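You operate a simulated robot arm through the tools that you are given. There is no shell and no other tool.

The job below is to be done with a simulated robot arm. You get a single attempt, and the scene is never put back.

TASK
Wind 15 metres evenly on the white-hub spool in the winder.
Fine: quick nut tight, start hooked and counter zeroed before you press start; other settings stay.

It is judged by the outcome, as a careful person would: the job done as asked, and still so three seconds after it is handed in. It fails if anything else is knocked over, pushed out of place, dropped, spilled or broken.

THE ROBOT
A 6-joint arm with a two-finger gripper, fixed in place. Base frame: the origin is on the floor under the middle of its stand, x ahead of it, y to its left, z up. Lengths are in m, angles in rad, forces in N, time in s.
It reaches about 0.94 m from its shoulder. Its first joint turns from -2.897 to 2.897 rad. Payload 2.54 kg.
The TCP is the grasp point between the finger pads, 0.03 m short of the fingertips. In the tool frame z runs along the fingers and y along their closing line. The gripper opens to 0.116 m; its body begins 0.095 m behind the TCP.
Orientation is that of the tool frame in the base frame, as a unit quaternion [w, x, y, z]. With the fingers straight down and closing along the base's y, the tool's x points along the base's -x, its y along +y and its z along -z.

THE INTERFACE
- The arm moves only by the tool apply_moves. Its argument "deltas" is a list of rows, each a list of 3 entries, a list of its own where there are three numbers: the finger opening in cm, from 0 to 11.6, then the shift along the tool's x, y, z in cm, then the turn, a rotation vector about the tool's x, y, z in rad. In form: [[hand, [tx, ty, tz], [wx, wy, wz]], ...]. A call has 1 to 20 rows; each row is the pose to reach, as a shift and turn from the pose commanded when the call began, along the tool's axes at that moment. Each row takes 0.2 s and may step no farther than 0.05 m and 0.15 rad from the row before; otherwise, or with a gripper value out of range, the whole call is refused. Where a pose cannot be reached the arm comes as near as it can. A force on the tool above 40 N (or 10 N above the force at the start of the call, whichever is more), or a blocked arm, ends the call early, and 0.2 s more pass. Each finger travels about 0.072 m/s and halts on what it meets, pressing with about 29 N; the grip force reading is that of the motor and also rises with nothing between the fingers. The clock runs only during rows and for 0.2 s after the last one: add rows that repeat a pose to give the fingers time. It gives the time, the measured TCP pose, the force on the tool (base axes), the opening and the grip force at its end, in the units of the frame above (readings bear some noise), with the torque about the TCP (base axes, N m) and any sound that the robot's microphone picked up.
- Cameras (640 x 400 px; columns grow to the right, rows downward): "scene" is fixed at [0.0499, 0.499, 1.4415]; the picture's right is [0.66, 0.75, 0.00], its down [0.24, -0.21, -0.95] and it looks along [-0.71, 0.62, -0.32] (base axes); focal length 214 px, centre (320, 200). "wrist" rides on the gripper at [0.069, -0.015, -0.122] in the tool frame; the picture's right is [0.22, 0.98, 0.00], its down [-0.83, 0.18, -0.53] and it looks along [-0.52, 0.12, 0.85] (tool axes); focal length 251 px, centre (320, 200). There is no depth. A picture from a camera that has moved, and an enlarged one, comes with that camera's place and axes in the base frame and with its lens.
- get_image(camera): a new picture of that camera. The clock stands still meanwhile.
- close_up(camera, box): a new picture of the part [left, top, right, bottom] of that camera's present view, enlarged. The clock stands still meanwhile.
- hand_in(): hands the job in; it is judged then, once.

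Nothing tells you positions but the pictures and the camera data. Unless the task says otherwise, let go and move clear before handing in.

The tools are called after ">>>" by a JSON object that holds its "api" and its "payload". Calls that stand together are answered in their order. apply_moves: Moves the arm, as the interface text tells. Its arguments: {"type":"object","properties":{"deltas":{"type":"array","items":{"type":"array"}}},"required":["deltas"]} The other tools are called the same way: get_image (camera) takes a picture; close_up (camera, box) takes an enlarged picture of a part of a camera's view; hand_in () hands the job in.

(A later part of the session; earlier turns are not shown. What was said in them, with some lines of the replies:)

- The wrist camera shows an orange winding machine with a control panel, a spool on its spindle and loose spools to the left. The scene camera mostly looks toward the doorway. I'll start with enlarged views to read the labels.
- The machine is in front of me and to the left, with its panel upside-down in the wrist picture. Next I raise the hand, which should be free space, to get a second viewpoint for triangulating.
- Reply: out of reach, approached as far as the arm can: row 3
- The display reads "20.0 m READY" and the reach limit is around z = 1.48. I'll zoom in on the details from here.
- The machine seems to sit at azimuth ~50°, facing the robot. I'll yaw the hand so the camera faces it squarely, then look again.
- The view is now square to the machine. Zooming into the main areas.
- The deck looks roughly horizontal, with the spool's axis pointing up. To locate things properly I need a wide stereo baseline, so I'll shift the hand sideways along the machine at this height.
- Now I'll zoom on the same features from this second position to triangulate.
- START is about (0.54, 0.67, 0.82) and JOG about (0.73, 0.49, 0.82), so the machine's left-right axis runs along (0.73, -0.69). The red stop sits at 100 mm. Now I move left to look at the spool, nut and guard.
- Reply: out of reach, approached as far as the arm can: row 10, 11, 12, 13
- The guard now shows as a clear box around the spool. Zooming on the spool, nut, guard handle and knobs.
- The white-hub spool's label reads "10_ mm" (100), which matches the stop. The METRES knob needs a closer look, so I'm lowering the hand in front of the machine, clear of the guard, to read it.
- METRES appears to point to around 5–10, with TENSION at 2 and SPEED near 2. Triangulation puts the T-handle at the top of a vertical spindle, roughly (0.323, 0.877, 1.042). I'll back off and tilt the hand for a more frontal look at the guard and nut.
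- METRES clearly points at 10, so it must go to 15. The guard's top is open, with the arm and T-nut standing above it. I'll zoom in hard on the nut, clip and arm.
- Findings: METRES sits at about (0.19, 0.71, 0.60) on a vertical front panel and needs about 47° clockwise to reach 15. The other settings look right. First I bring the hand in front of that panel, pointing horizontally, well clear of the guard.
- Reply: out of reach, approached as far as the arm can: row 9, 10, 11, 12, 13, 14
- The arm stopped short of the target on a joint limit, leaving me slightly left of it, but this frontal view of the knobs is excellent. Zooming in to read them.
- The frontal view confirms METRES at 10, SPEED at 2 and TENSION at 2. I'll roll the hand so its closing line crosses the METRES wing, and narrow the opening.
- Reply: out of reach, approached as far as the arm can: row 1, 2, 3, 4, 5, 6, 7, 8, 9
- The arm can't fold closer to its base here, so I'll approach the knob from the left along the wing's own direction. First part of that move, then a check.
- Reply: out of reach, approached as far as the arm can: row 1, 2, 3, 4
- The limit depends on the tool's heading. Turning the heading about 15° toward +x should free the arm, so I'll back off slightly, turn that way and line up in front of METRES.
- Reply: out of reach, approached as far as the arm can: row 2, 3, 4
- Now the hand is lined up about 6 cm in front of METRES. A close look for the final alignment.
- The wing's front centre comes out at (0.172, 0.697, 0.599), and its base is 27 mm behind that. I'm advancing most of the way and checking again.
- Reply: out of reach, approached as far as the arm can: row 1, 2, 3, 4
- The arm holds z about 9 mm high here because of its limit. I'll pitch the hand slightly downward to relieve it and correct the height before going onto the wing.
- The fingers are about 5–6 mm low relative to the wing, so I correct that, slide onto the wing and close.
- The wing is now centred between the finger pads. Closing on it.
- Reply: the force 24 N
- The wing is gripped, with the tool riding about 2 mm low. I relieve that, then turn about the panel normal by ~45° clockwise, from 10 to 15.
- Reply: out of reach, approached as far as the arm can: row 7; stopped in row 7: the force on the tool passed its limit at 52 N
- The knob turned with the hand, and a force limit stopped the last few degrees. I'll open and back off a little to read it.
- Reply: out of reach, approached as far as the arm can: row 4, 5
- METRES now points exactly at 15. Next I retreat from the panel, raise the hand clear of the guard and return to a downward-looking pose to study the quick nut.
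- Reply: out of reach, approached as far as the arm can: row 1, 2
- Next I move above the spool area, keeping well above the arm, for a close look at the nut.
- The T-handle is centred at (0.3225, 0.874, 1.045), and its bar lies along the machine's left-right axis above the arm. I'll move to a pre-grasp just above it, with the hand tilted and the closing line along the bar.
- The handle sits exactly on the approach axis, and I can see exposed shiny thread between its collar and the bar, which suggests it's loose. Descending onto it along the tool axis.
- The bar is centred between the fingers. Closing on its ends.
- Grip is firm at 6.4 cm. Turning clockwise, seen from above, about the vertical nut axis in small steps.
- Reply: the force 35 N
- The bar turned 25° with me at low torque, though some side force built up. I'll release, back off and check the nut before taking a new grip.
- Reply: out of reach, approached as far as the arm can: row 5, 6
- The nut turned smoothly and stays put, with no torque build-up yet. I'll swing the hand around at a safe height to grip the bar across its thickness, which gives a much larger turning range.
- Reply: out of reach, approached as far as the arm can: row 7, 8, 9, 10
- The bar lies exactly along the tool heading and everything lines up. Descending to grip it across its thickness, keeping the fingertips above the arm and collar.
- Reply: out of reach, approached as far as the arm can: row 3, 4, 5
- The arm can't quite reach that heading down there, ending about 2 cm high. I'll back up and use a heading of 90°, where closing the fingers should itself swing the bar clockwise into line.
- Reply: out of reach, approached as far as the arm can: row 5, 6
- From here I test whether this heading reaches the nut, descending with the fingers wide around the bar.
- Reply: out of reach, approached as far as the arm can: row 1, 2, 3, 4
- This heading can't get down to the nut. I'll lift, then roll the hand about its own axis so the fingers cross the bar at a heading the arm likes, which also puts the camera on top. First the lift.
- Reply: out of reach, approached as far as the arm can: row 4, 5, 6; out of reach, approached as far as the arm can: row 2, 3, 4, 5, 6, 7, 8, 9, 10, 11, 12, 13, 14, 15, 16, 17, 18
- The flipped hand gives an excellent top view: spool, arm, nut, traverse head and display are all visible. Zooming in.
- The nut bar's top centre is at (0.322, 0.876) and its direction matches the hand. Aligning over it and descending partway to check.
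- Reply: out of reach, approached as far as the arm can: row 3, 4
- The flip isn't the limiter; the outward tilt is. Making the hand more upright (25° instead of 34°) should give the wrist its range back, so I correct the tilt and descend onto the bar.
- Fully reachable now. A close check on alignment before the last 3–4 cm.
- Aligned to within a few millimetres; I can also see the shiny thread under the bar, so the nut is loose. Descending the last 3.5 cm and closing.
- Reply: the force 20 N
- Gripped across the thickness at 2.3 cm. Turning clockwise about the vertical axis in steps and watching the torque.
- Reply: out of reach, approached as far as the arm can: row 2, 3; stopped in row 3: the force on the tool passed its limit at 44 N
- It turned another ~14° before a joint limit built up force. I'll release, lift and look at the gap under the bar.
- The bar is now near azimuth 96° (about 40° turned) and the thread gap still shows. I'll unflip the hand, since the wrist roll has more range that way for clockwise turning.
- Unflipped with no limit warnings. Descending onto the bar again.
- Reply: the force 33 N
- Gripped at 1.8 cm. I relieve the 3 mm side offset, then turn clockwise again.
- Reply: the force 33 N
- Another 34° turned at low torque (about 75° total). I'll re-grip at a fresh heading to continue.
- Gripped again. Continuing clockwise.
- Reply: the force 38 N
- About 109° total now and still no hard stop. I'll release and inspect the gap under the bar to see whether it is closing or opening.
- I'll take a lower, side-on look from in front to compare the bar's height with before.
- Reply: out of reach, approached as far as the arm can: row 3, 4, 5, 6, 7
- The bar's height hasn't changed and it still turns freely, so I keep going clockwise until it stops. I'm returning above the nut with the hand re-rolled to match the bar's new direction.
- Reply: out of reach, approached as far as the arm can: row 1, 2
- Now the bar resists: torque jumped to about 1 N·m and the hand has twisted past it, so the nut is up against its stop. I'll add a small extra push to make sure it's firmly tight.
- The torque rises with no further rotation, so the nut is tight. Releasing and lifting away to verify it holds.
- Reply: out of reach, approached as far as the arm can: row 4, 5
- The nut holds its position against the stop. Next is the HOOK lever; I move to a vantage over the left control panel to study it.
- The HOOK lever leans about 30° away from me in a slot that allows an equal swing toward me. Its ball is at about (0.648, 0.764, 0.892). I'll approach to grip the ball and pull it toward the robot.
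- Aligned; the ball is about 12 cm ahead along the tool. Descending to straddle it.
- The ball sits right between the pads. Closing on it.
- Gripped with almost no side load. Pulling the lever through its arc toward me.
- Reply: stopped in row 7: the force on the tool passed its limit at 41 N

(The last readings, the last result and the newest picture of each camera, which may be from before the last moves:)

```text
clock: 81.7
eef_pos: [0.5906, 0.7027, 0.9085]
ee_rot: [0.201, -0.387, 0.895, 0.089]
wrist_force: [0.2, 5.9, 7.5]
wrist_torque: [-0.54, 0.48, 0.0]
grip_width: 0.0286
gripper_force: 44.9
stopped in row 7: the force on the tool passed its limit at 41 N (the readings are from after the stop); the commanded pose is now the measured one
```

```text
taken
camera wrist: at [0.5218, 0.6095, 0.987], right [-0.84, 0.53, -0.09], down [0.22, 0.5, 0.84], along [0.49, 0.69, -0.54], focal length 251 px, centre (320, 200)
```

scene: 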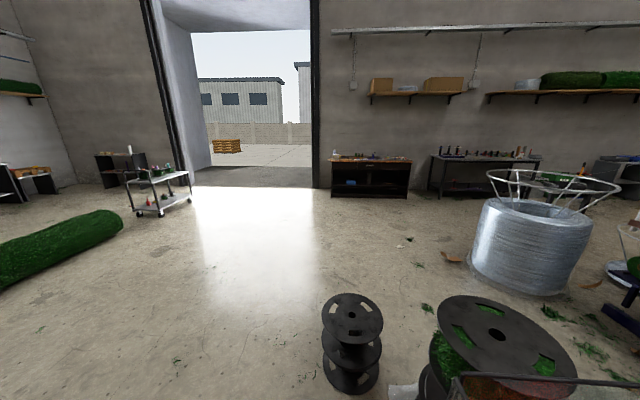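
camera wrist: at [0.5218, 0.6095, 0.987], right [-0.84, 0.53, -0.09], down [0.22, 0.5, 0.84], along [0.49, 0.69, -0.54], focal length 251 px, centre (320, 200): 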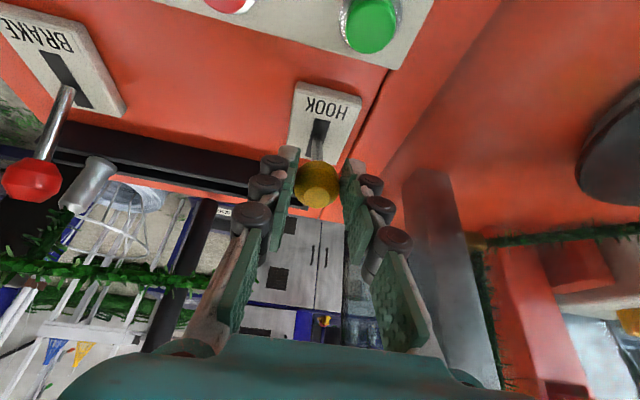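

The lever reached its stop, and a strand of garland now runs from the gold clip toward the spool, so the start appears hooked. I'll release the ball gently and check.

>>> {"api": "apply_moves", "payload": {"deltas": [[3, [0, 0, 0], [0, 0, 0]], [5, [0, 0, 0], [0, 0, 0]], [6, [0, 0, 0], [0, 0, 0]], [6, [0, 0, -4], [0, 0, 0]], [6, [0, 0, -8], [0, 0, 0]], [6, [0, 0, -12], [0, 0, 0]], [6, [0, 0, -12], [0, 0, 0]]]}}

>>> {"api": "get_image", "payload": {"camera": "wrist"}}

>>> {"api": "close_up", "payload": {"camera": "wrist", "box": [380, 60, 640, 280]}}

```text
clock: 83.3
eef_pos: [0.5544, 0.6647, 1.0181]
ee_rot: [0.202, -0.386, 0.896, 0.088]
wrist_force: [0.3, -0.1, 0.6]
wrist_torque: [0.01, 0.03, -0.03]
grip_width: 0.0602
gripper_force: 0.1
```

```text
taken
camera wrist: at [0.4858, 0.5718, 1.0961], right [-0.84, 0.53, -0.09], down [0.22, 0.5, 0.84], along [0.49, 0.69, -0.54], focal length 251 px, centre (320, 200)
```

wrist: 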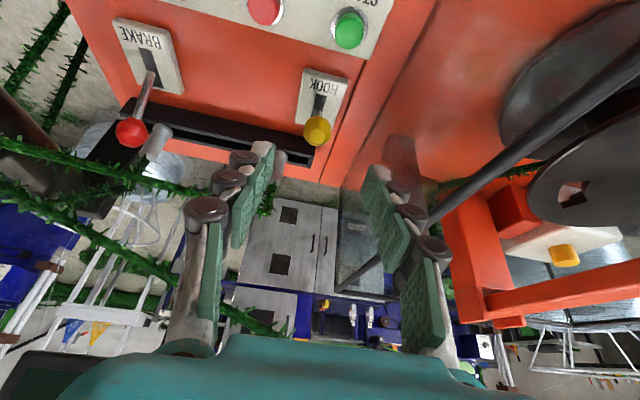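

```text
1.82 times, centred on (510, 170) of wrist
camera zoom: at [0.4858, 0.5718, 1.0961], right [-0.84, 0.53, -0.09], down [0.22, 0.5, 0.84], along [0.49, 0.69, -0.54], focal length 457 px, centre (-26, 254)
```

zoom: 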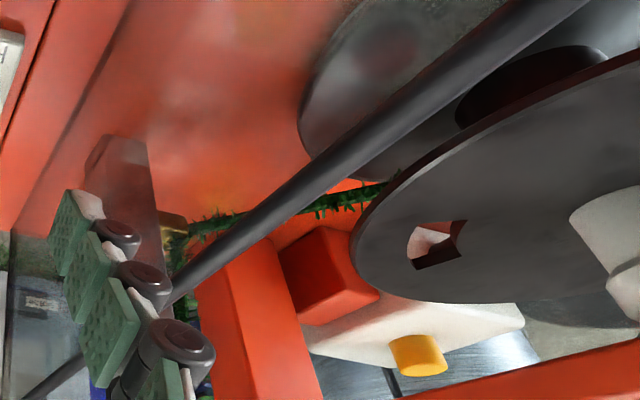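

The HOOK lever stays pulled and the garland runs to the spool hub: start hooked. Next is RESET to zero the counter. I move above that button and close the fingers.

>>> {"api": "apply_moves", "payload": {"deltas": [[6, [0.8, -3.9, 0], [0, 0.065, 0]], [4, [1.6, -7.8, 0.2], [0, 0.13, 0]], [2, [2.4, -11.7, 0.3], [0, 0.195, 0]], [0, [3.19, -15.65, 0.47], [0, 0.26, 0]], [0, [3.19, -15.65, 0.47], [0, 0.26, 0]]]}}

>>> {"api": "get_image", "payload": {"camera": "wrist"}}

```text
clock: 84.5
eef_pos: [0.6498, 0.5377, 0.9999]
ee_rot: [0.083, -0.395, 0.914, 0.038]
wrist_force: [-0.3, 0.2, -0.3]
wrist_torque: [0.0, 0.02, 0.0]
grip_width: 0.0001
gripper_force: 28.8
```

```text
taken
camera wrist: at [0.5988, 0.4635, 1.1051], right [-0.86, 0.52, -0.04], down [0.36, 0.64, 0.68], along [0.37, 0.56, -0.74], focal length 251 px, centre (320, 200)
```

wrist: 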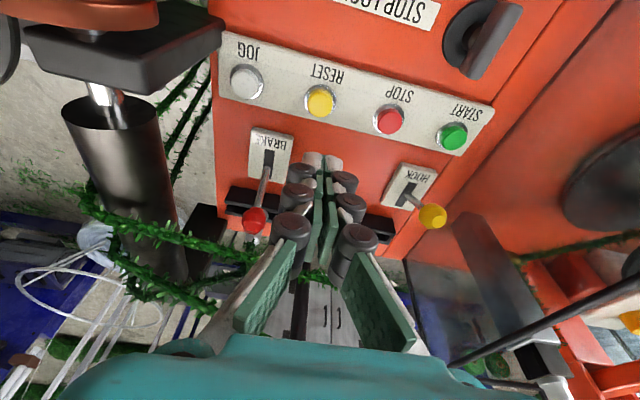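

>>> {"api": "close_up", "payload": {"camera": "wrist", "box": [270, 60, 390, 190]}}

>>> {"api": "close_up", "payload": {"camera": "wrist", "box": [370, 0, 540, 170]}}

```text
3.08 times, centred on (330, 125) of wrist
camera zoom: at [0.5988, 0.4635, 1.1051], right [-0.86, 0.52, -0.04], down [0.36, 0.64, 0.68], along [0.37, 0.56, -0.74], focal length 774 px, centre (289, 431)
```

zoom: 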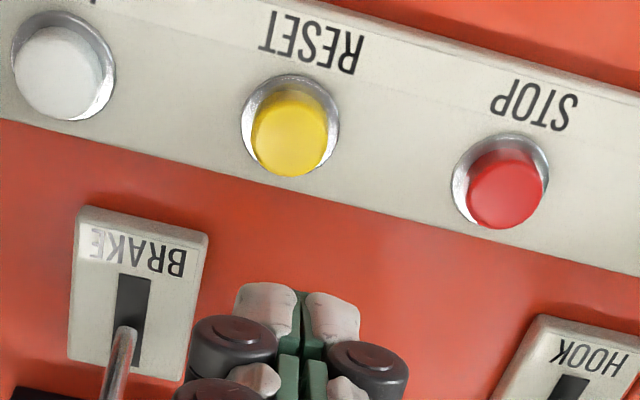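

```text
2.35 times, centred on (455, 85) of wrist
camera zoom: at [0.5988, 0.4635, 1.1051], right [-0.86, 0.52, -0.04], down [0.36, 0.64, 0.68], along [0.37, 0.56, -0.74], focal length 592 px, centre (2, 471)
```

zoom: 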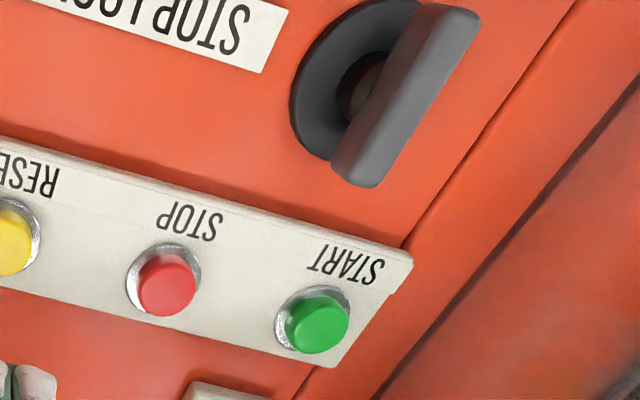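

RESET's cap top is at about (0.664, 0.554, 0.827). Descending and pressing it gently from above.

>>> {"api": "apply_moves", "payload": {"deltas": [[0, [0.2, 0, 4], [0, 0, 0]], [0, [0.4, 0, 8], [0, 0, 0]], [0, [0.6, 0, 12.07], [0, 0, 0]], [0, [0.96, 0, 14.04], [0, 0, 0]], [0, [1.11, 0, 14.82], [0, 0, 0]], [0, [1.2, 0, 15.3], [0, 0, 0]]]}}

>>> {"api": "get_image", "payload": {"camera": "wrist"}}

```text
clock: 85.9
eef_pos: [0.6608, 0.5521, 0.8473]
ee_rot: [0.085, -0.394, 0.915, 0.038]
wrist_force: [1.6, 3.4, 11.0]
wrist_torque: [0.01, -0.02, -0.01]
grip_width: 0.0059
gripper_force: 28.9
heard: click
```

```text
taken
camera wrist: at [0.6098, 0.4757, 0.9527], right [-0.86, 0.52, -0.04], down [0.36, 0.64, 0.68], along [0.37, 0.57, -0.74], focal length 251 px, centre (320, 200)
```

wrist: 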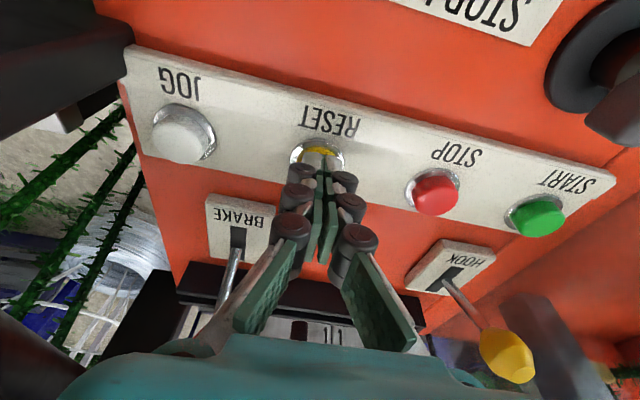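

A click was heard at 11 N. Lifting straight up and checking the display.

>>> {"api": "apply_moves", "payload": {"deltas": [[0, [-0.4, 0, -2.2], [0, 0, 0]], [0, [-0.9, 0, -5], [0, 0, 0]], [0, [-1.4, 0, -9], [0, 0, 0]], [0, [-1.6, 0, -13], [0, 0, 0]], [0, [-1.6, 0, -17], [0, 0, 0]]]}}

>>> {"api": "get_image", "payload": {"camera": "wrist"}}

```text
clock: 87.1
eef_pos: [0.6518, 0.5367, 1.0162]
ee_rot: [0.084, -0.394, 0.914, 0.037]
wrist_force: [1.5, 0.2, 0.2]
wrist_torque: [-0.04, 0.01, 0.01]
grip_width: 0.0001
gripper_force: 28.4
```

```text
taken
camera wrist: at [0.6004, 0.4607, 1.1216], right [-0.86, 0.52, -0.04], down [0.36, 0.64, 0.68], along [0.37, 0.56, -0.74], focal length 251 px, centre (320, 200)
```

wrist: 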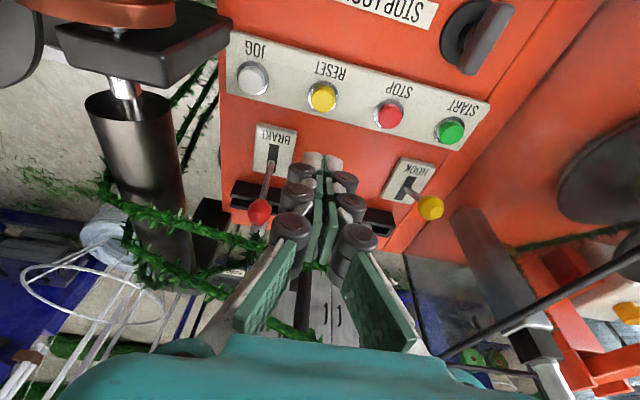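

>>> {"api": "apply_moves", "payload": {"deltas": [[0, [1.7, 1.4, -4], [0, 0, 0]], [0, [3.4, 2.8, -8], [0, 0, 0]], [0, [5.1, 4.1, -12], [0, 0, 0]], [0, [6.8, 5.5, -16], [0, 0, 0]], [0, [8.35, 6.8, -19.8], [0, 0, 0]], [0, [8.35, 6.8, -19.8], [0, 0, 0]]]}}

>>> {"api": "get_image", "payload": {"camera": "wrist"}}

```text
clock: 88.5
eef_pos: [0.5197, 0.4965, 1.1971]
ee_rot: [0.084, -0.394, 0.915, 0.038]
wrist_force: [-1.1, -0.5, 0.2]
wrist_torque: [0.03, 0.03, -0.02]
grip_width: 0.0001
gripper_force: 28.7
```

```text
taken
camera wrist: at [0.4687, 0.422, 1.3027], right [-0.86, 0.52, -0.04], down [0.36, 0.64, 0.68], along [0.37, 0.56, -0.74], focal length 251 px, centre (320, 200)
```

wrist: 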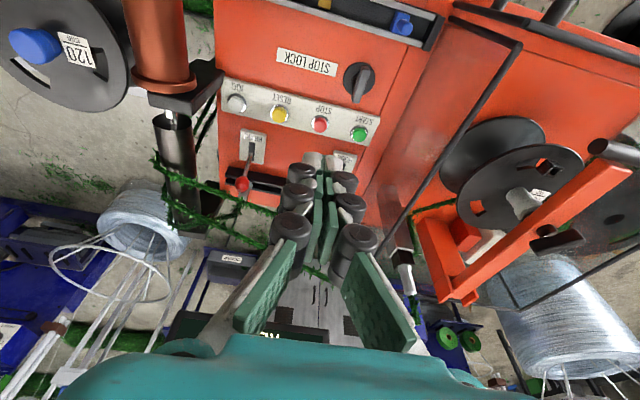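

>>> {"api": "apply_moves", "payload": {"deltas": [[0, [1.5, 3, -1], [0, -0.13, 0]], [0, [3, 6, -2], [0, -0.26, 0]], [0, [4, 8, -2], [0, -0.38, 0]], [0, [4, 8, -2], [0, -0.38, 0]]]}}

>>> {"api": "get_image", "payload": {"camera": "wrist"}}

```text
clock: 89.5
eef_pos: [0.4331, 0.5212, 1.2108]
ee_rot: [0.255, -0.381, 0.882, 0.112]
wrist_force: [0.1, 0.9, 0.6]
wrist_torque: [0.0, -0.03, -0.02]
grip_width: 0.0
gripper_force: 28.2
```

```text
taken
camera wrist: at [0.3583, 0.4215, 1.2741], right [-0.84, 0.54, -0.11], down [0.15, 0.42, 0.89], along [0.53, 0.73, -0.44], focal length 251 px, centre (320, 200)
```

wrist: 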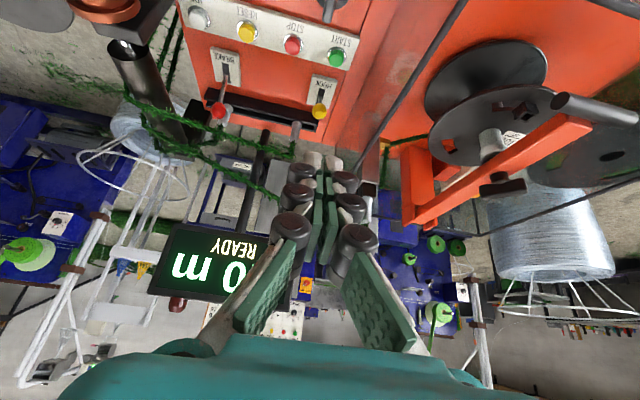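

>>> {"api": "close_up", "payload": {"camera": "wrist", "box": [140, 210, 280, 310]}}

>>> {"api": "close_up", "payload": {"camera": "wrist", "box": [360, 30, 560, 220]}}

```text
4.00 times, centred on (210, 260) of wrist
camera zoom: at [0.3583, 0.4215, 1.2741], right [-0.84, 0.54, -0.11], down [0.15, 0.42, 0.89], along [0.53, 0.73, -0.44], focal length 1006 px, centre (760, -40)
```

zoom: 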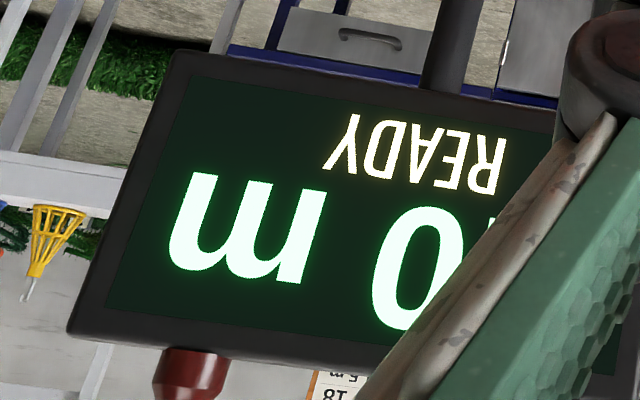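

```text
2.11 times, centred on (460, 125) of wrist
camera zoom: at [0.3583, 0.4215, 1.2741], right [-0.84, 0.54, -0.11], down [0.15, 0.42, 0.89], along [0.53, 0.73, -0.44], focal length 529 px, centre (25, 358)
```

zoom: 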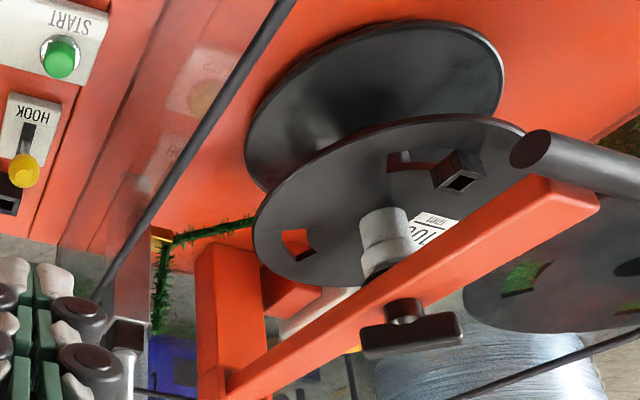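

>>> {"api": "apply_moves", "payload": {"deltas": [[0, [0, 4, 0], [0, 0, 0]], [0, [0, 8, 0], [0, 0, 0]], [0, [0, 8, 0], [0, 0, 0]]]}}

>>> {"api": "close_up", "payload": {"camera": "wrist", "box": [60, 180, 300, 330]}}

```text
clock: 90.3
eef_pos: [0.3739, 0.579, 1.2081]
ee_rot: [0.255, -0.38, 0.882, 0.111]
wrist_force: [1.1, 0.0, 0.5]
wrist_torque: [-0.01, 0.0, 0.0]
grip_width: 0.0
gripper_force: 28.8
```

```text
2.67 times, centred on (180, 255) of wrist
camera zoom: at [0.2997, 0.4791, 1.2719], right [-0.83, 0.54, -0.11], down [0.15, 0.42, 0.89], along [0.53, 0.73, -0.44], focal length 670 px, centre (693, 53)
```

zoom: 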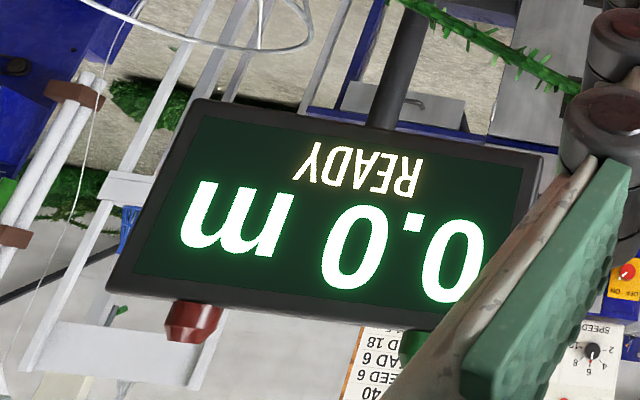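

The counter reads 0.0 m READY. Everything is set: METRES 15, nut tight, start hooked, counter zero. I move over START, leaning the hand slightly away from the guard wall.

>>> {"api": "apply_moves", "payload": {"deltas": [[0, [-1.5, -2.15, 3.5], [-0.022, 0.0766, 0.0087]], [0, [-3.0, -4.3, 7.0], [-0.044, 0.153, 0.0175]], [0, [-4.5, -6.4, 10.5], [-0.066, 0.23, 0.026]], [0, [-6.0, -8.6, 14.0], [-0.088, 0.3065, 0.035]], [0, [-7.55, -10.73, 17.53], [-0.1103, 0.3831, 0.0437]], [0, [-5.7, -9.8, 21.4], [-0.1103, 0.3831, 0.0437]], [0, [-3.8, -8.9, 25.2], [-0.1103, 0.3831, 0.0437]], [0, [-1.9, -8.0, 29.1], [-0.1103, 0.3831, 0.0437]], [0, [-1.9, -8.0, 29.1], [-0.1103, 0.3831, 0.0437]]]}}

>>> {"api": "get_image", "payload": {"camera": "wrist"}}

```text
clock: 92.3
eef_pos: [0.5528, 0.6483, 0.9719]
ee_rot: [0.058, -0.388, 0.915, 0.09]
wrist_force: [0.7, -0.8, -0.8]
wrist_torque: [-0.02, 0.01, 0.04]
grip_width: 0.0001
gripper_force: 28.4
```

```text
taken
camera wrist: at [0.5102, 0.5656, 1.0758], right [-0.85, 0.52, 0.08], down [0.42, 0.59, 0.69], along [0.31, 0.62, -0.72], focal length 251 px, centre (320, 200)
```

wrist: 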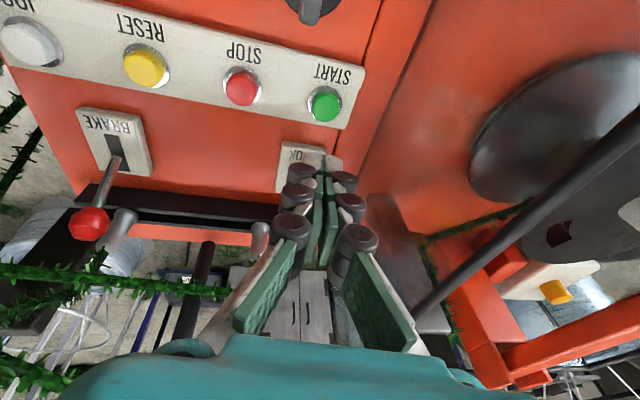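

START's cap is at (0.543, 0.670, 0.827), with about 3 cm of clearance between palm and guard. Pressing START.

>>> {"api": "apply_moves", "payload": {"deltas": [[0, [0.5, 0, 3.2], [0, 0, 0]], [0, [0.95, 0.05, 6.4], [0, 0, 0]], [0, [1.38, 0.07, 9.53], [0, 0, 0]], [0, [1.66, -0.12, 11.09], [0, 0, 0]], [0, [1.8, -0.22, 11.87], [0, 0, 0]], [0, [1.89, -0.28, 12.36], [0, 0, 0]]]}}

```text
clock: 93.7
eef_pos: [0.5455, 0.6576, 0.8473]
ee_rot: [0.058, -0.388, 0.915, 0.09]
wrist_force: [0.8, -0.2, 4.1]
wrist_torque: [0.06, 0.05, 0.02]
grip_width: 0.0061
gripper_force: 28.9
heard: click
```

A click was heard. Lifting straight up and checking what the machine does.

>>> {"api": "apply_moves", "payload": {"deltas": [[0, [-0.45, 0.3, -2.4], [0, 0, 0]], [0, [-1.0, 0.6, -6], [0, 0, 0]], [0, [-1.2, 0.6, -10], [0, 0, 0]], [0, [-1.2, 0.6, -14], [0, 0, 0]], [0, [-1.2, 0.6, -18], [0, 0, 0]]]}}

>>> {"api": "get_image", "payload": {"camera": "wrist"}}

```text
clock: 94.9
eef_pos: [0.5425, 0.6307, 1.0241]
ee_rot: [0.058, -0.389, 0.915, 0.09]
wrist_force: [0.3, 0.8, -1.2]
wrist_torque: [-0.02, 0.03, 0.03]
grip_width: 0.0
gripper_force: 29.3
```

```text
taken
camera wrist: at [0.4994, 0.5473, 1.1285], right [-0.85, 0.52, 0.08], down [0.42, 0.59, 0.69], along [0.31, 0.62, -0.72], focal length 251 px, centre (320, 200)
```

wrist: 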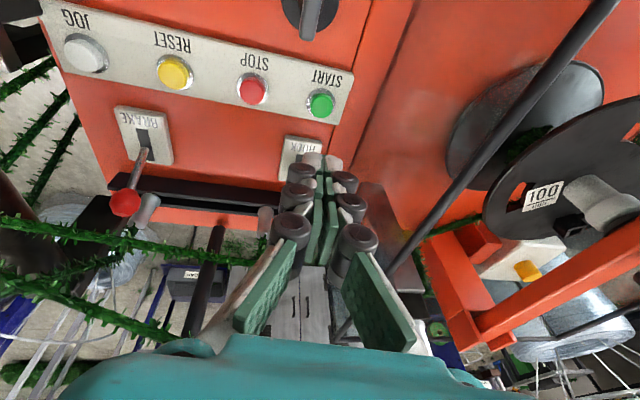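

The spool is turning and garland is on the hub. I move back to where I can read the display.

>>> {"api": "apply_moves", "payload": {"deltas": [[0, [1.2, 1.0, -4.2], [0.018, -0.064, -0.007]], [0, [3.0, 2.6, -8.0], [0.037, -0.128, -0.015]], [0, [5.2, 4.6, -11.5], [0.055, -0.19, -0.022]], [0, [7.5, 6.7, -14.5], [0.074, -0.256, -0.029]], [0, [9.8, 8.8, -17.2], [0.092, -0.32, -0.036]], [0, [12.02, 10.82, -19.63], [0.1103, -0.3831, -0.0437]]]}}

>>> {"api": "get_image", "payload": {"camera": "wrist"}}

>>> {"api": "close_up", "payload": {"camera": "wrist", "box": [60, 180, 300, 330]}}

```text
clock: 96.3
eef_pos: [0.374, 0.584, 1.2093]
ee_rot: [0.255, -0.379, 0.882, 0.111]
wrist_force: [0.2, -0.3, -0.2]
wrist_torque: [0.0, 0.0, 0.0]
grip_width: 0.0
gripper_force: 29.0
```

```text
taken
camera wrist: at [0.2992, 0.4837, 1.273], right [-0.83, 0.54, -0.11], down [0.15, 0.42, 0.89], along [0.53, 0.73, -0.44], focal length 251 px, centre (320, 200)
```

wrist: 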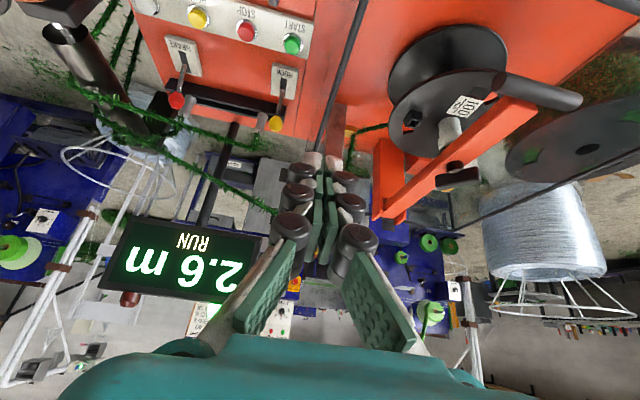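

```text
2.67 times, centred on (180, 255) of wrist
camera zoom: at [0.2992, 0.4837, 1.273], right [-0.83, 0.54, -0.11], down [0.15, 0.42, 0.89], along [0.53, 0.73, -0.44], focal length 670 px, centre (693, 53)
```

zoom: 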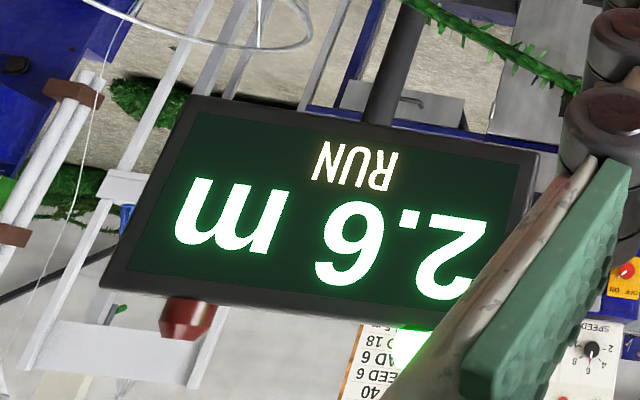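

It shows RUN at 2.6 m, about 1 m per second. I hold still and watch it wind.

>>> {"api": "apply_moves", "payload": {"deltas": [[0, [0, 0, 0], [0, 0, 0]], [0, [0, 0, 0], [0, 0, 0]], [0, [0, 0, 0], [0, 0, 0]], [0, [0, 0, 0], [0, 0, 0]], [0, [0, 0, 0], [0, 0, 0]], [0, [0, 0, 0], [0, 0, 0]], [0, [0, 0, 0], [0, 0, 0]], [0, [0, 0, 0], [0, 0, 0]], [0, [0, 0, 0], [0, 0, 0]], [0, [0, 0, 0], [0, 0, 0]], [0, [0, 0, 0], [0, 0, 0]], [0, [0, 0, 0], [0, 0, 0]], [0, [0, 0, 0], [0, 0, 0]], [0, [0, 0, 0], [0, 0, 0]], [0, [0, 0, 0], [0, 0, 0]], [0, [0, 0, 0], [0, 0, 0]], [0, [0, 0, 0], [0, 0, 0]], [0, [0, 0, 0], [0, 0, 0]]]}}

>>> {"api": "close_up", "payload": {"camera": "wrist", "box": [60, 180, 300, 330]}}

>>> {"api": "close_up", "payload": {"camera": "wrist", "box": [320, 10, 560, 200]}}

```text
clock: 100.1
eef_pos: [0.3729, 0.5831, 1.2085]
ee_rot: [0.255, -0.381, 0.882, 0.112]
wrist_force: [0.1, 0.7, -0.2]
wrist_torque: [0.0, 0.01, 0.02]
grip_width: 0.0
gripper_force: 28.7
```

```text
2.67 times, centred on (180, 255) of wrist
camera zoom: at [0.2991, 0.4837, 1.2729], right [-0.84, 0.54, -0.11], down [0.15, 0.42, 0.89], along [0.53, 0.73, -0.44], focal length 670 px, centre (693, 53)
```

zoom: 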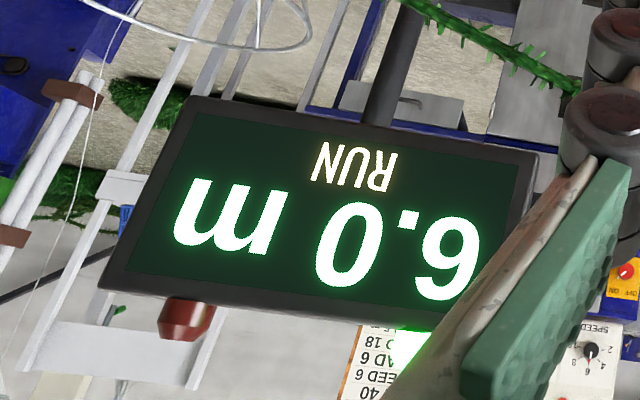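

```text
2.11 times, centred on (440, 105) of wrist
camera zoom: at [0.2991, 0.4837, 1.2729], right [-0.84, 0.54, -0.11], down [0.15, 0.42, 0.89], along [0.53, 0.73, -0.44], focal length 529 px, centre (67, 400)
```

zoom: 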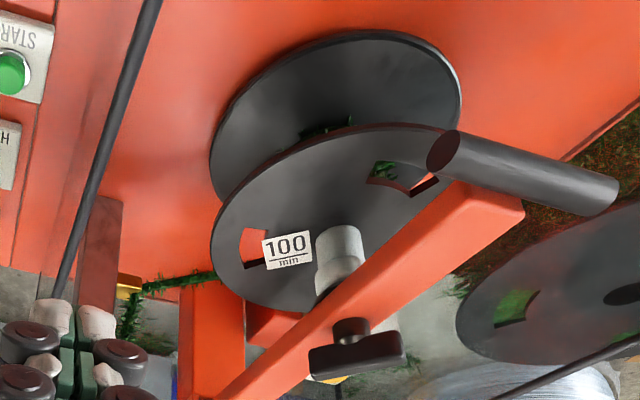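

Now 6.0 m and winding steadily. Continuing to wait.

>>> {"api": "apply_moves", "payload": {"deltas": [[0, [0, 0, 0], [0, 0, 0]], [0, [0, 0, 0], [0, 0, 0]], [0, [0, 0, 0], [0, 0, 0]], [0, [0, 0, 0], [0, 0, 0]], [0, [0, 0, 0], [0, 0, 0]], [0, [0, 0, 0], [0, 0, 0]], [0, [0, 0, 0], [0, 0, 0]], [0, [0, 0, 0], [0, 0, 0]], [0, [0, 0, 0], [0, 0, 0]], [0, [0, 0, 0], [0, 0, 0]], [0, [0, 0, 0], [0, 0, 0]], [0, [0, 0, 0], [0, 0, 0]], [0, [0, 0, 0], [0, 0, 0]], [0, [0, 0, 0], [0, 0, 0]], [0, [0, 0, 0], [0, 0, 0]], [0, [0, 0, 0], [0, 0, 0]], [0, [0, 0, 0], [0, 0, 0]], [0, [0, 0, 0], [0, 0, 0]]]}}

>>> {"api": "close_up", "payload": {"camera": "wrist", "box": [60, 180, 300, 330]}}

>>> {"api": "close_up", "payload": {"camera": "wrist", "box": [320, 10, 560, 200]}}

```text
clock: 103.9
eef_pos: [0.3729, 0.5828, 1.2091]
ee_rot: [0.255, -0.38, 0.882, 0.112]
wrist_force: [-0.1, -0.3, 0.9]
wrist_torque: [-0.01, 0.0, 0.01]
grip_width: 0.0
gripper_force: 28.3
```

```text
2.67 times, centred on (180, 255) of wrist
camera zoom: at [0.2991, 0.4837, 1.2729], right [-0.84, 0.54, -0.11], down [0.15, 0.42, 0.89], along [0.53, 0.73, -0.44], focal length 670 px, centre (693, 53)
```

zoom: 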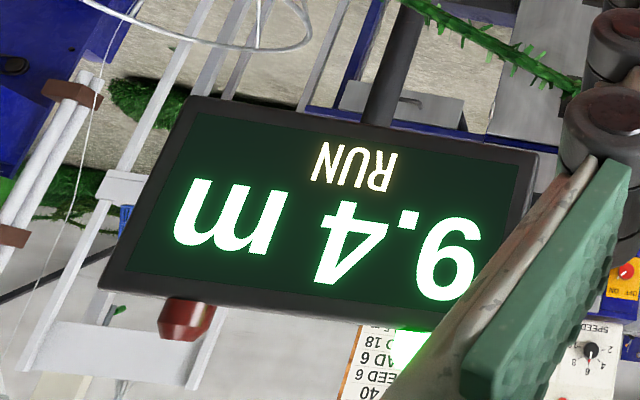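

```text
2.11 times, centred on (440, 105) of wrist
camera zoom: at [0.2991, 0.4837, 1.2729], right [-0.84, 0.54, -0.11], down [0.15, 0.42, 0.89], along [0.53, 0.73, -0.44], focal length 529 px, centre (67, 400)
```

zoom: 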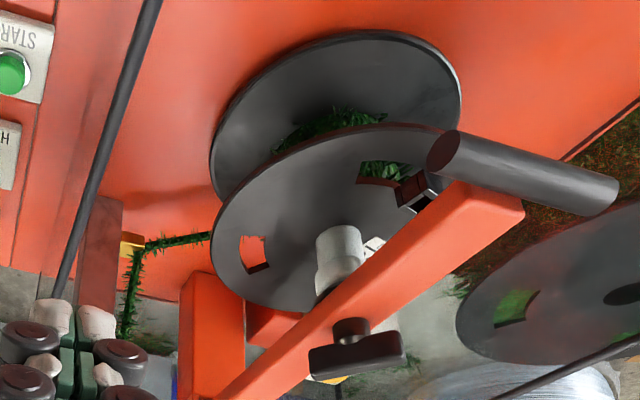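

Now 9.4 m, with the coil building evenly. Waiting for the automatic stop at 15 m.

>>> {"api": "apply_moves", "payload": {"deltas": [[0, [0, 0, 0], [0, 0, 0]], [0, [0, 0, 0], [0, 0, 0]], [0, [0, 0, 0], [0, 0, 0]], [0, [0, 0, 0], [0, 0, 0]], [0, [0, 0, 0], [0, 0, 0]], [0, [0, 0, 0], [0, 0, 0]], [0, [0, 0, 0], [0, 0, 0]], [0, [0, 0, 0], [0, 0, 0]], [0, [0, 0, 0], [0, 0, 0]], [0, [0, 0, 0], [0, 0, 0]], [0, [0, 0, 0], [0, 0, 0]], [0, [0, 0, 0], [0, 0, 0]], [0, [0, 0, 0], [0, 0, 0]], [0, [0, 0, 0], [0, 0, 0]], [0, [0, 0, 0], [0, 0, 0]], [0, [0, 0, 0], [0, 0, 0]], [0, [0, 0, 0], [0, 0, 0]], [0, [0, 0, 0], [0, 0, 0]], [0, [0, 0, 0], [0, 0, 0]], [0, [0, 0, 0], [0, 0, 0]]]}}

>>> {"api": "close_up", "payload": {"camera": "wrist", "box": [60, 180, 300, 330]}}

```text
clock: 108.1
eef_pos: [0.3749, 0.584, 1.2088]
ee_rot: [0.255, -0.38, 0.882, 0.111]
wrist_force: [-0.2, 0.0, 0.6]
wrist_torque: [-0.01, -0.01, 0.0]
grip_width: 0.0
gripper_force: 28.8
```

```text
2.67 times, centred on (180, 255) of wrist
camera zoom: at [0.2991, 0.4837, 1.2729], right [-0.84, 0.54, -0.11], down [0.15, 0.42, 0.89], along [0.53, 0.73, -0.44], focal length 670 px, centre (693, 53)
```

zoom: 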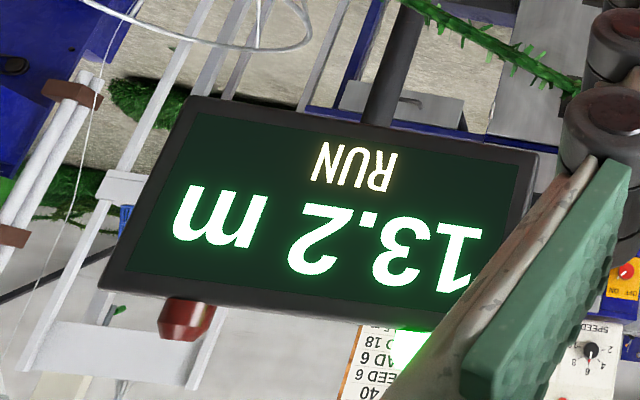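

>>> {"api": "apply_moves", "payload": {"deltas": [[0, [0, 0, 0], [0, 0, 0]], [0, [0, 0, 0], [0, 0, 0]], [0, [0, 0, 0], [0, 0, 0]], [0, [0, 0, 0], [0, 0, 0]], [0, [0, 0, 0], [0, 0, 0]], [0, [0, 0, 0], [0, 0, 0]], [0, [0, 0, 0], [0, 0, 0]], [0, [0, 0, 0], [0, 0, 0]], [0, [0, 0, 0], [0, 0, 0]], [0, [0, 0, 0], [0, 0, 0]], [0, [0, 0, 0], [0, 0, 0]]]}}

>>> {"api": "close_up", "payload": {"camera": "wrist", "box": [60, 180, 300, 330]}}

>>> {"api": "close_up", "payload": {"camera": "wrist", "box": [320, 10, 560, 200]}}

```text
clock: 110.5
eef_pos: [0.374, 0.5829, 1.2093]
ee_rot: [0.254, -0.38, 0.882, 0.112]
wrist_force: [0.4, -0.1, 0.4]
wrist_torque: [0.01, -0.02, -0.04]
grip_width: 0.0
gripper_force: 28.1
```

```text
2.67 times, centred on (180, 255) of wrist
camera zoom: at [0.2991, 0.4837, 1.2729], right [-0.84, 0.54, -0.11], down [0.15, 0.42, 0.89], along [0.53, 0.73, -0.44], focal length 670 px, centre (693, 53)
```

zoom: 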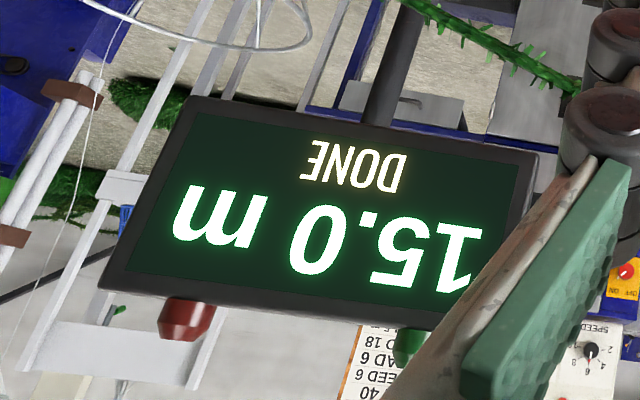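

```text
2.11 times, centred on (440, 105) of wrist
camera zoom: at [0.2991, 0.4837, 1.2729], right [-0.84, 0.54, -0.11], down [0.15, 0.42, 0.89], along [0.53, 0.73, -0.44], focal length 529 px, centre (67, 400)
```

zoom: 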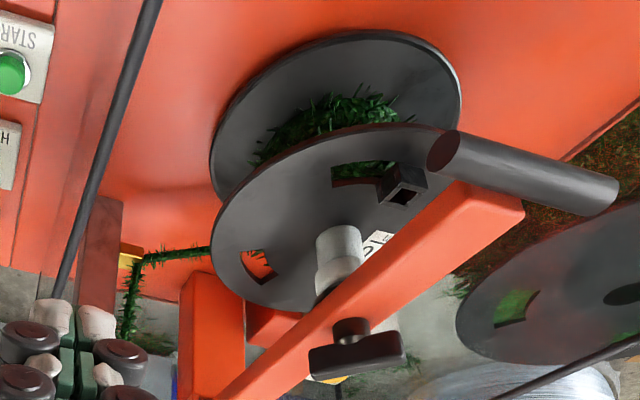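

The display reads 15.0 m DONE and the spool has stopped. I'll move the hand back, well clear of the machine, and take a final look.

>>> {"api": "apply_moves", "payload": {"deltas": [[2, [3, 2, -2], [0, 0, 0]], [4, [6, 4, -4], [0, 0, 0]], [6, [9, 6, -5], [0, 0, 0]], [6, [12, 8, -5], [0, 0, 0]], [6, [15, 10, -5], [0, 0, 0]], [6, [15, 10, -5], [0, 0, 0]]]}}

>>> {"api": "get_image", "payload": {"camera": "wrist"}}

>>> {"api": "get_image", "payload": {"camera": "scene"}}

```text
clock: 111.9
eef_pos: [0.1951, 0.5414, 1.1703]
ee_rot: [0.255, -0.381, 0.882, 0.111]
wrist_force: [0.3, 0.2, 0.1]
wrist_torque: [-0.02, 0.0, -0.01]
grip_width: 0.0602
gripper_force: 0.0
```

```text
taken
camera wrist: at [0.1205, 0.4407, 1.2359], right [-0.83, 0.54, -0.11], down [0.15, 0.42, 0.89], along [0.53, 0.73, -0.44], focal length 251 px, centre (320, 200)
```

wrist: 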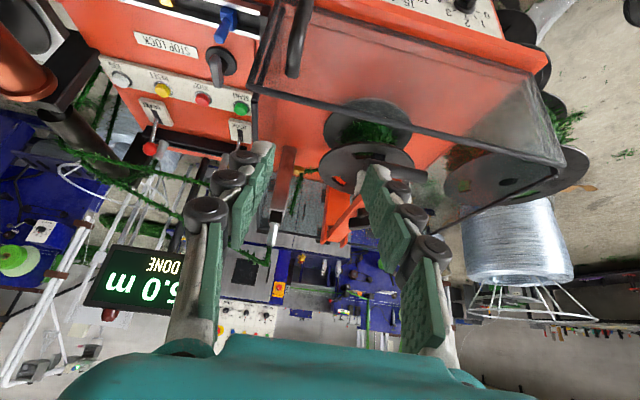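

```text
taken
```

scene: 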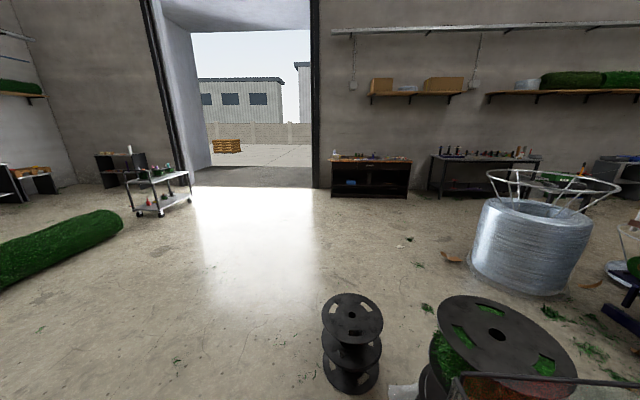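

>>> {"api": "close_up", "payload": {"camera": "wrist", "box": [310, 80, 430, 200]}}

>>> {"api": "close_up", "payload": {"camera": "wrist", "box": [70, 0, 280, 160]}}

```text
3.33 times, centred on (370, 140) of wrist
camera zoom: at [0.1205, 0.4407, 1.2359], right [-0.83, 0.54, -0.11], down [0.15, 0.42, 0.89], along [0.53, 0.73, -0.44], focal length 838 px, centre (153, 400)
```

zoom: 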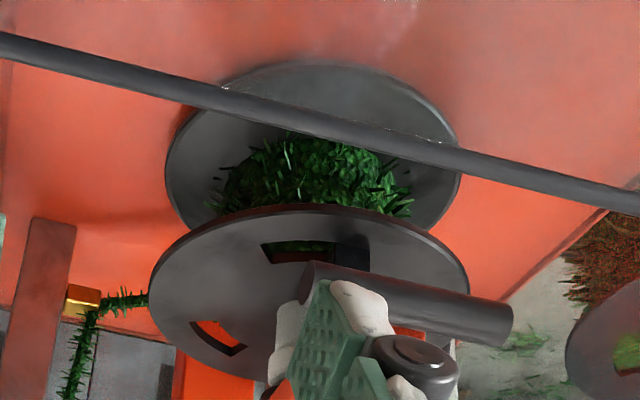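

```text
2.50 times, centred on (175, 80) of wrist
camera zoom: at [0.1205, 0.4407, 1.2359], right [-0.83, 0.54, -0.11], down [0.15, 0.42, 0.89], along [0.53, 0.73, -0.44], focal length 629 px, centre (682, 500)
```

zoom: 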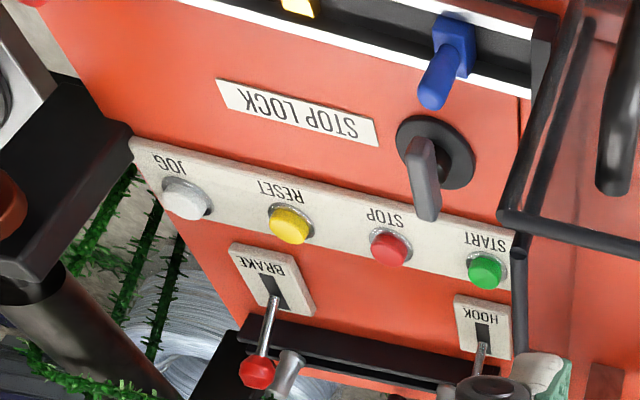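

The display shows 15.0 m DONE, and the garland is wound evenly between the flanges of the white-hub spool. Nothing else has been disturbed and the hand is clear, so I'm handing in.

>>> {"api": "hand_in", "payload": {}}

```text
The job is handed in.
```

The white-hub spool is wound with 15 metres. The display reads "15.0 m DONE", and the garland looks even between the flanges. I've handed the job in; I don't have the judge's verdict.

- **Quick nut:** turned clockwise until it came up against its stop and resisted firmly.
- **Start:** hooked with the HOOK lever. The garland ran from the clip to the spool hub before I pressed START.
- **Counter:** it showed 20.0 m at first. I pressed RESET and saw 0.0 m before starting.
- **METRES dial:** it was set to 10, so I turned it to 15. This is the only setting I changed.
- **Other settings:** I left speed (2), tension (2), the brake, the stop lock and the traverse stops as they were. The red stop was already at 100 mm, matching the label on the spool.

The machine stopped itself at 15 m. I saw nothing knocked over or moved out of place, and the hand is clear of the machine.
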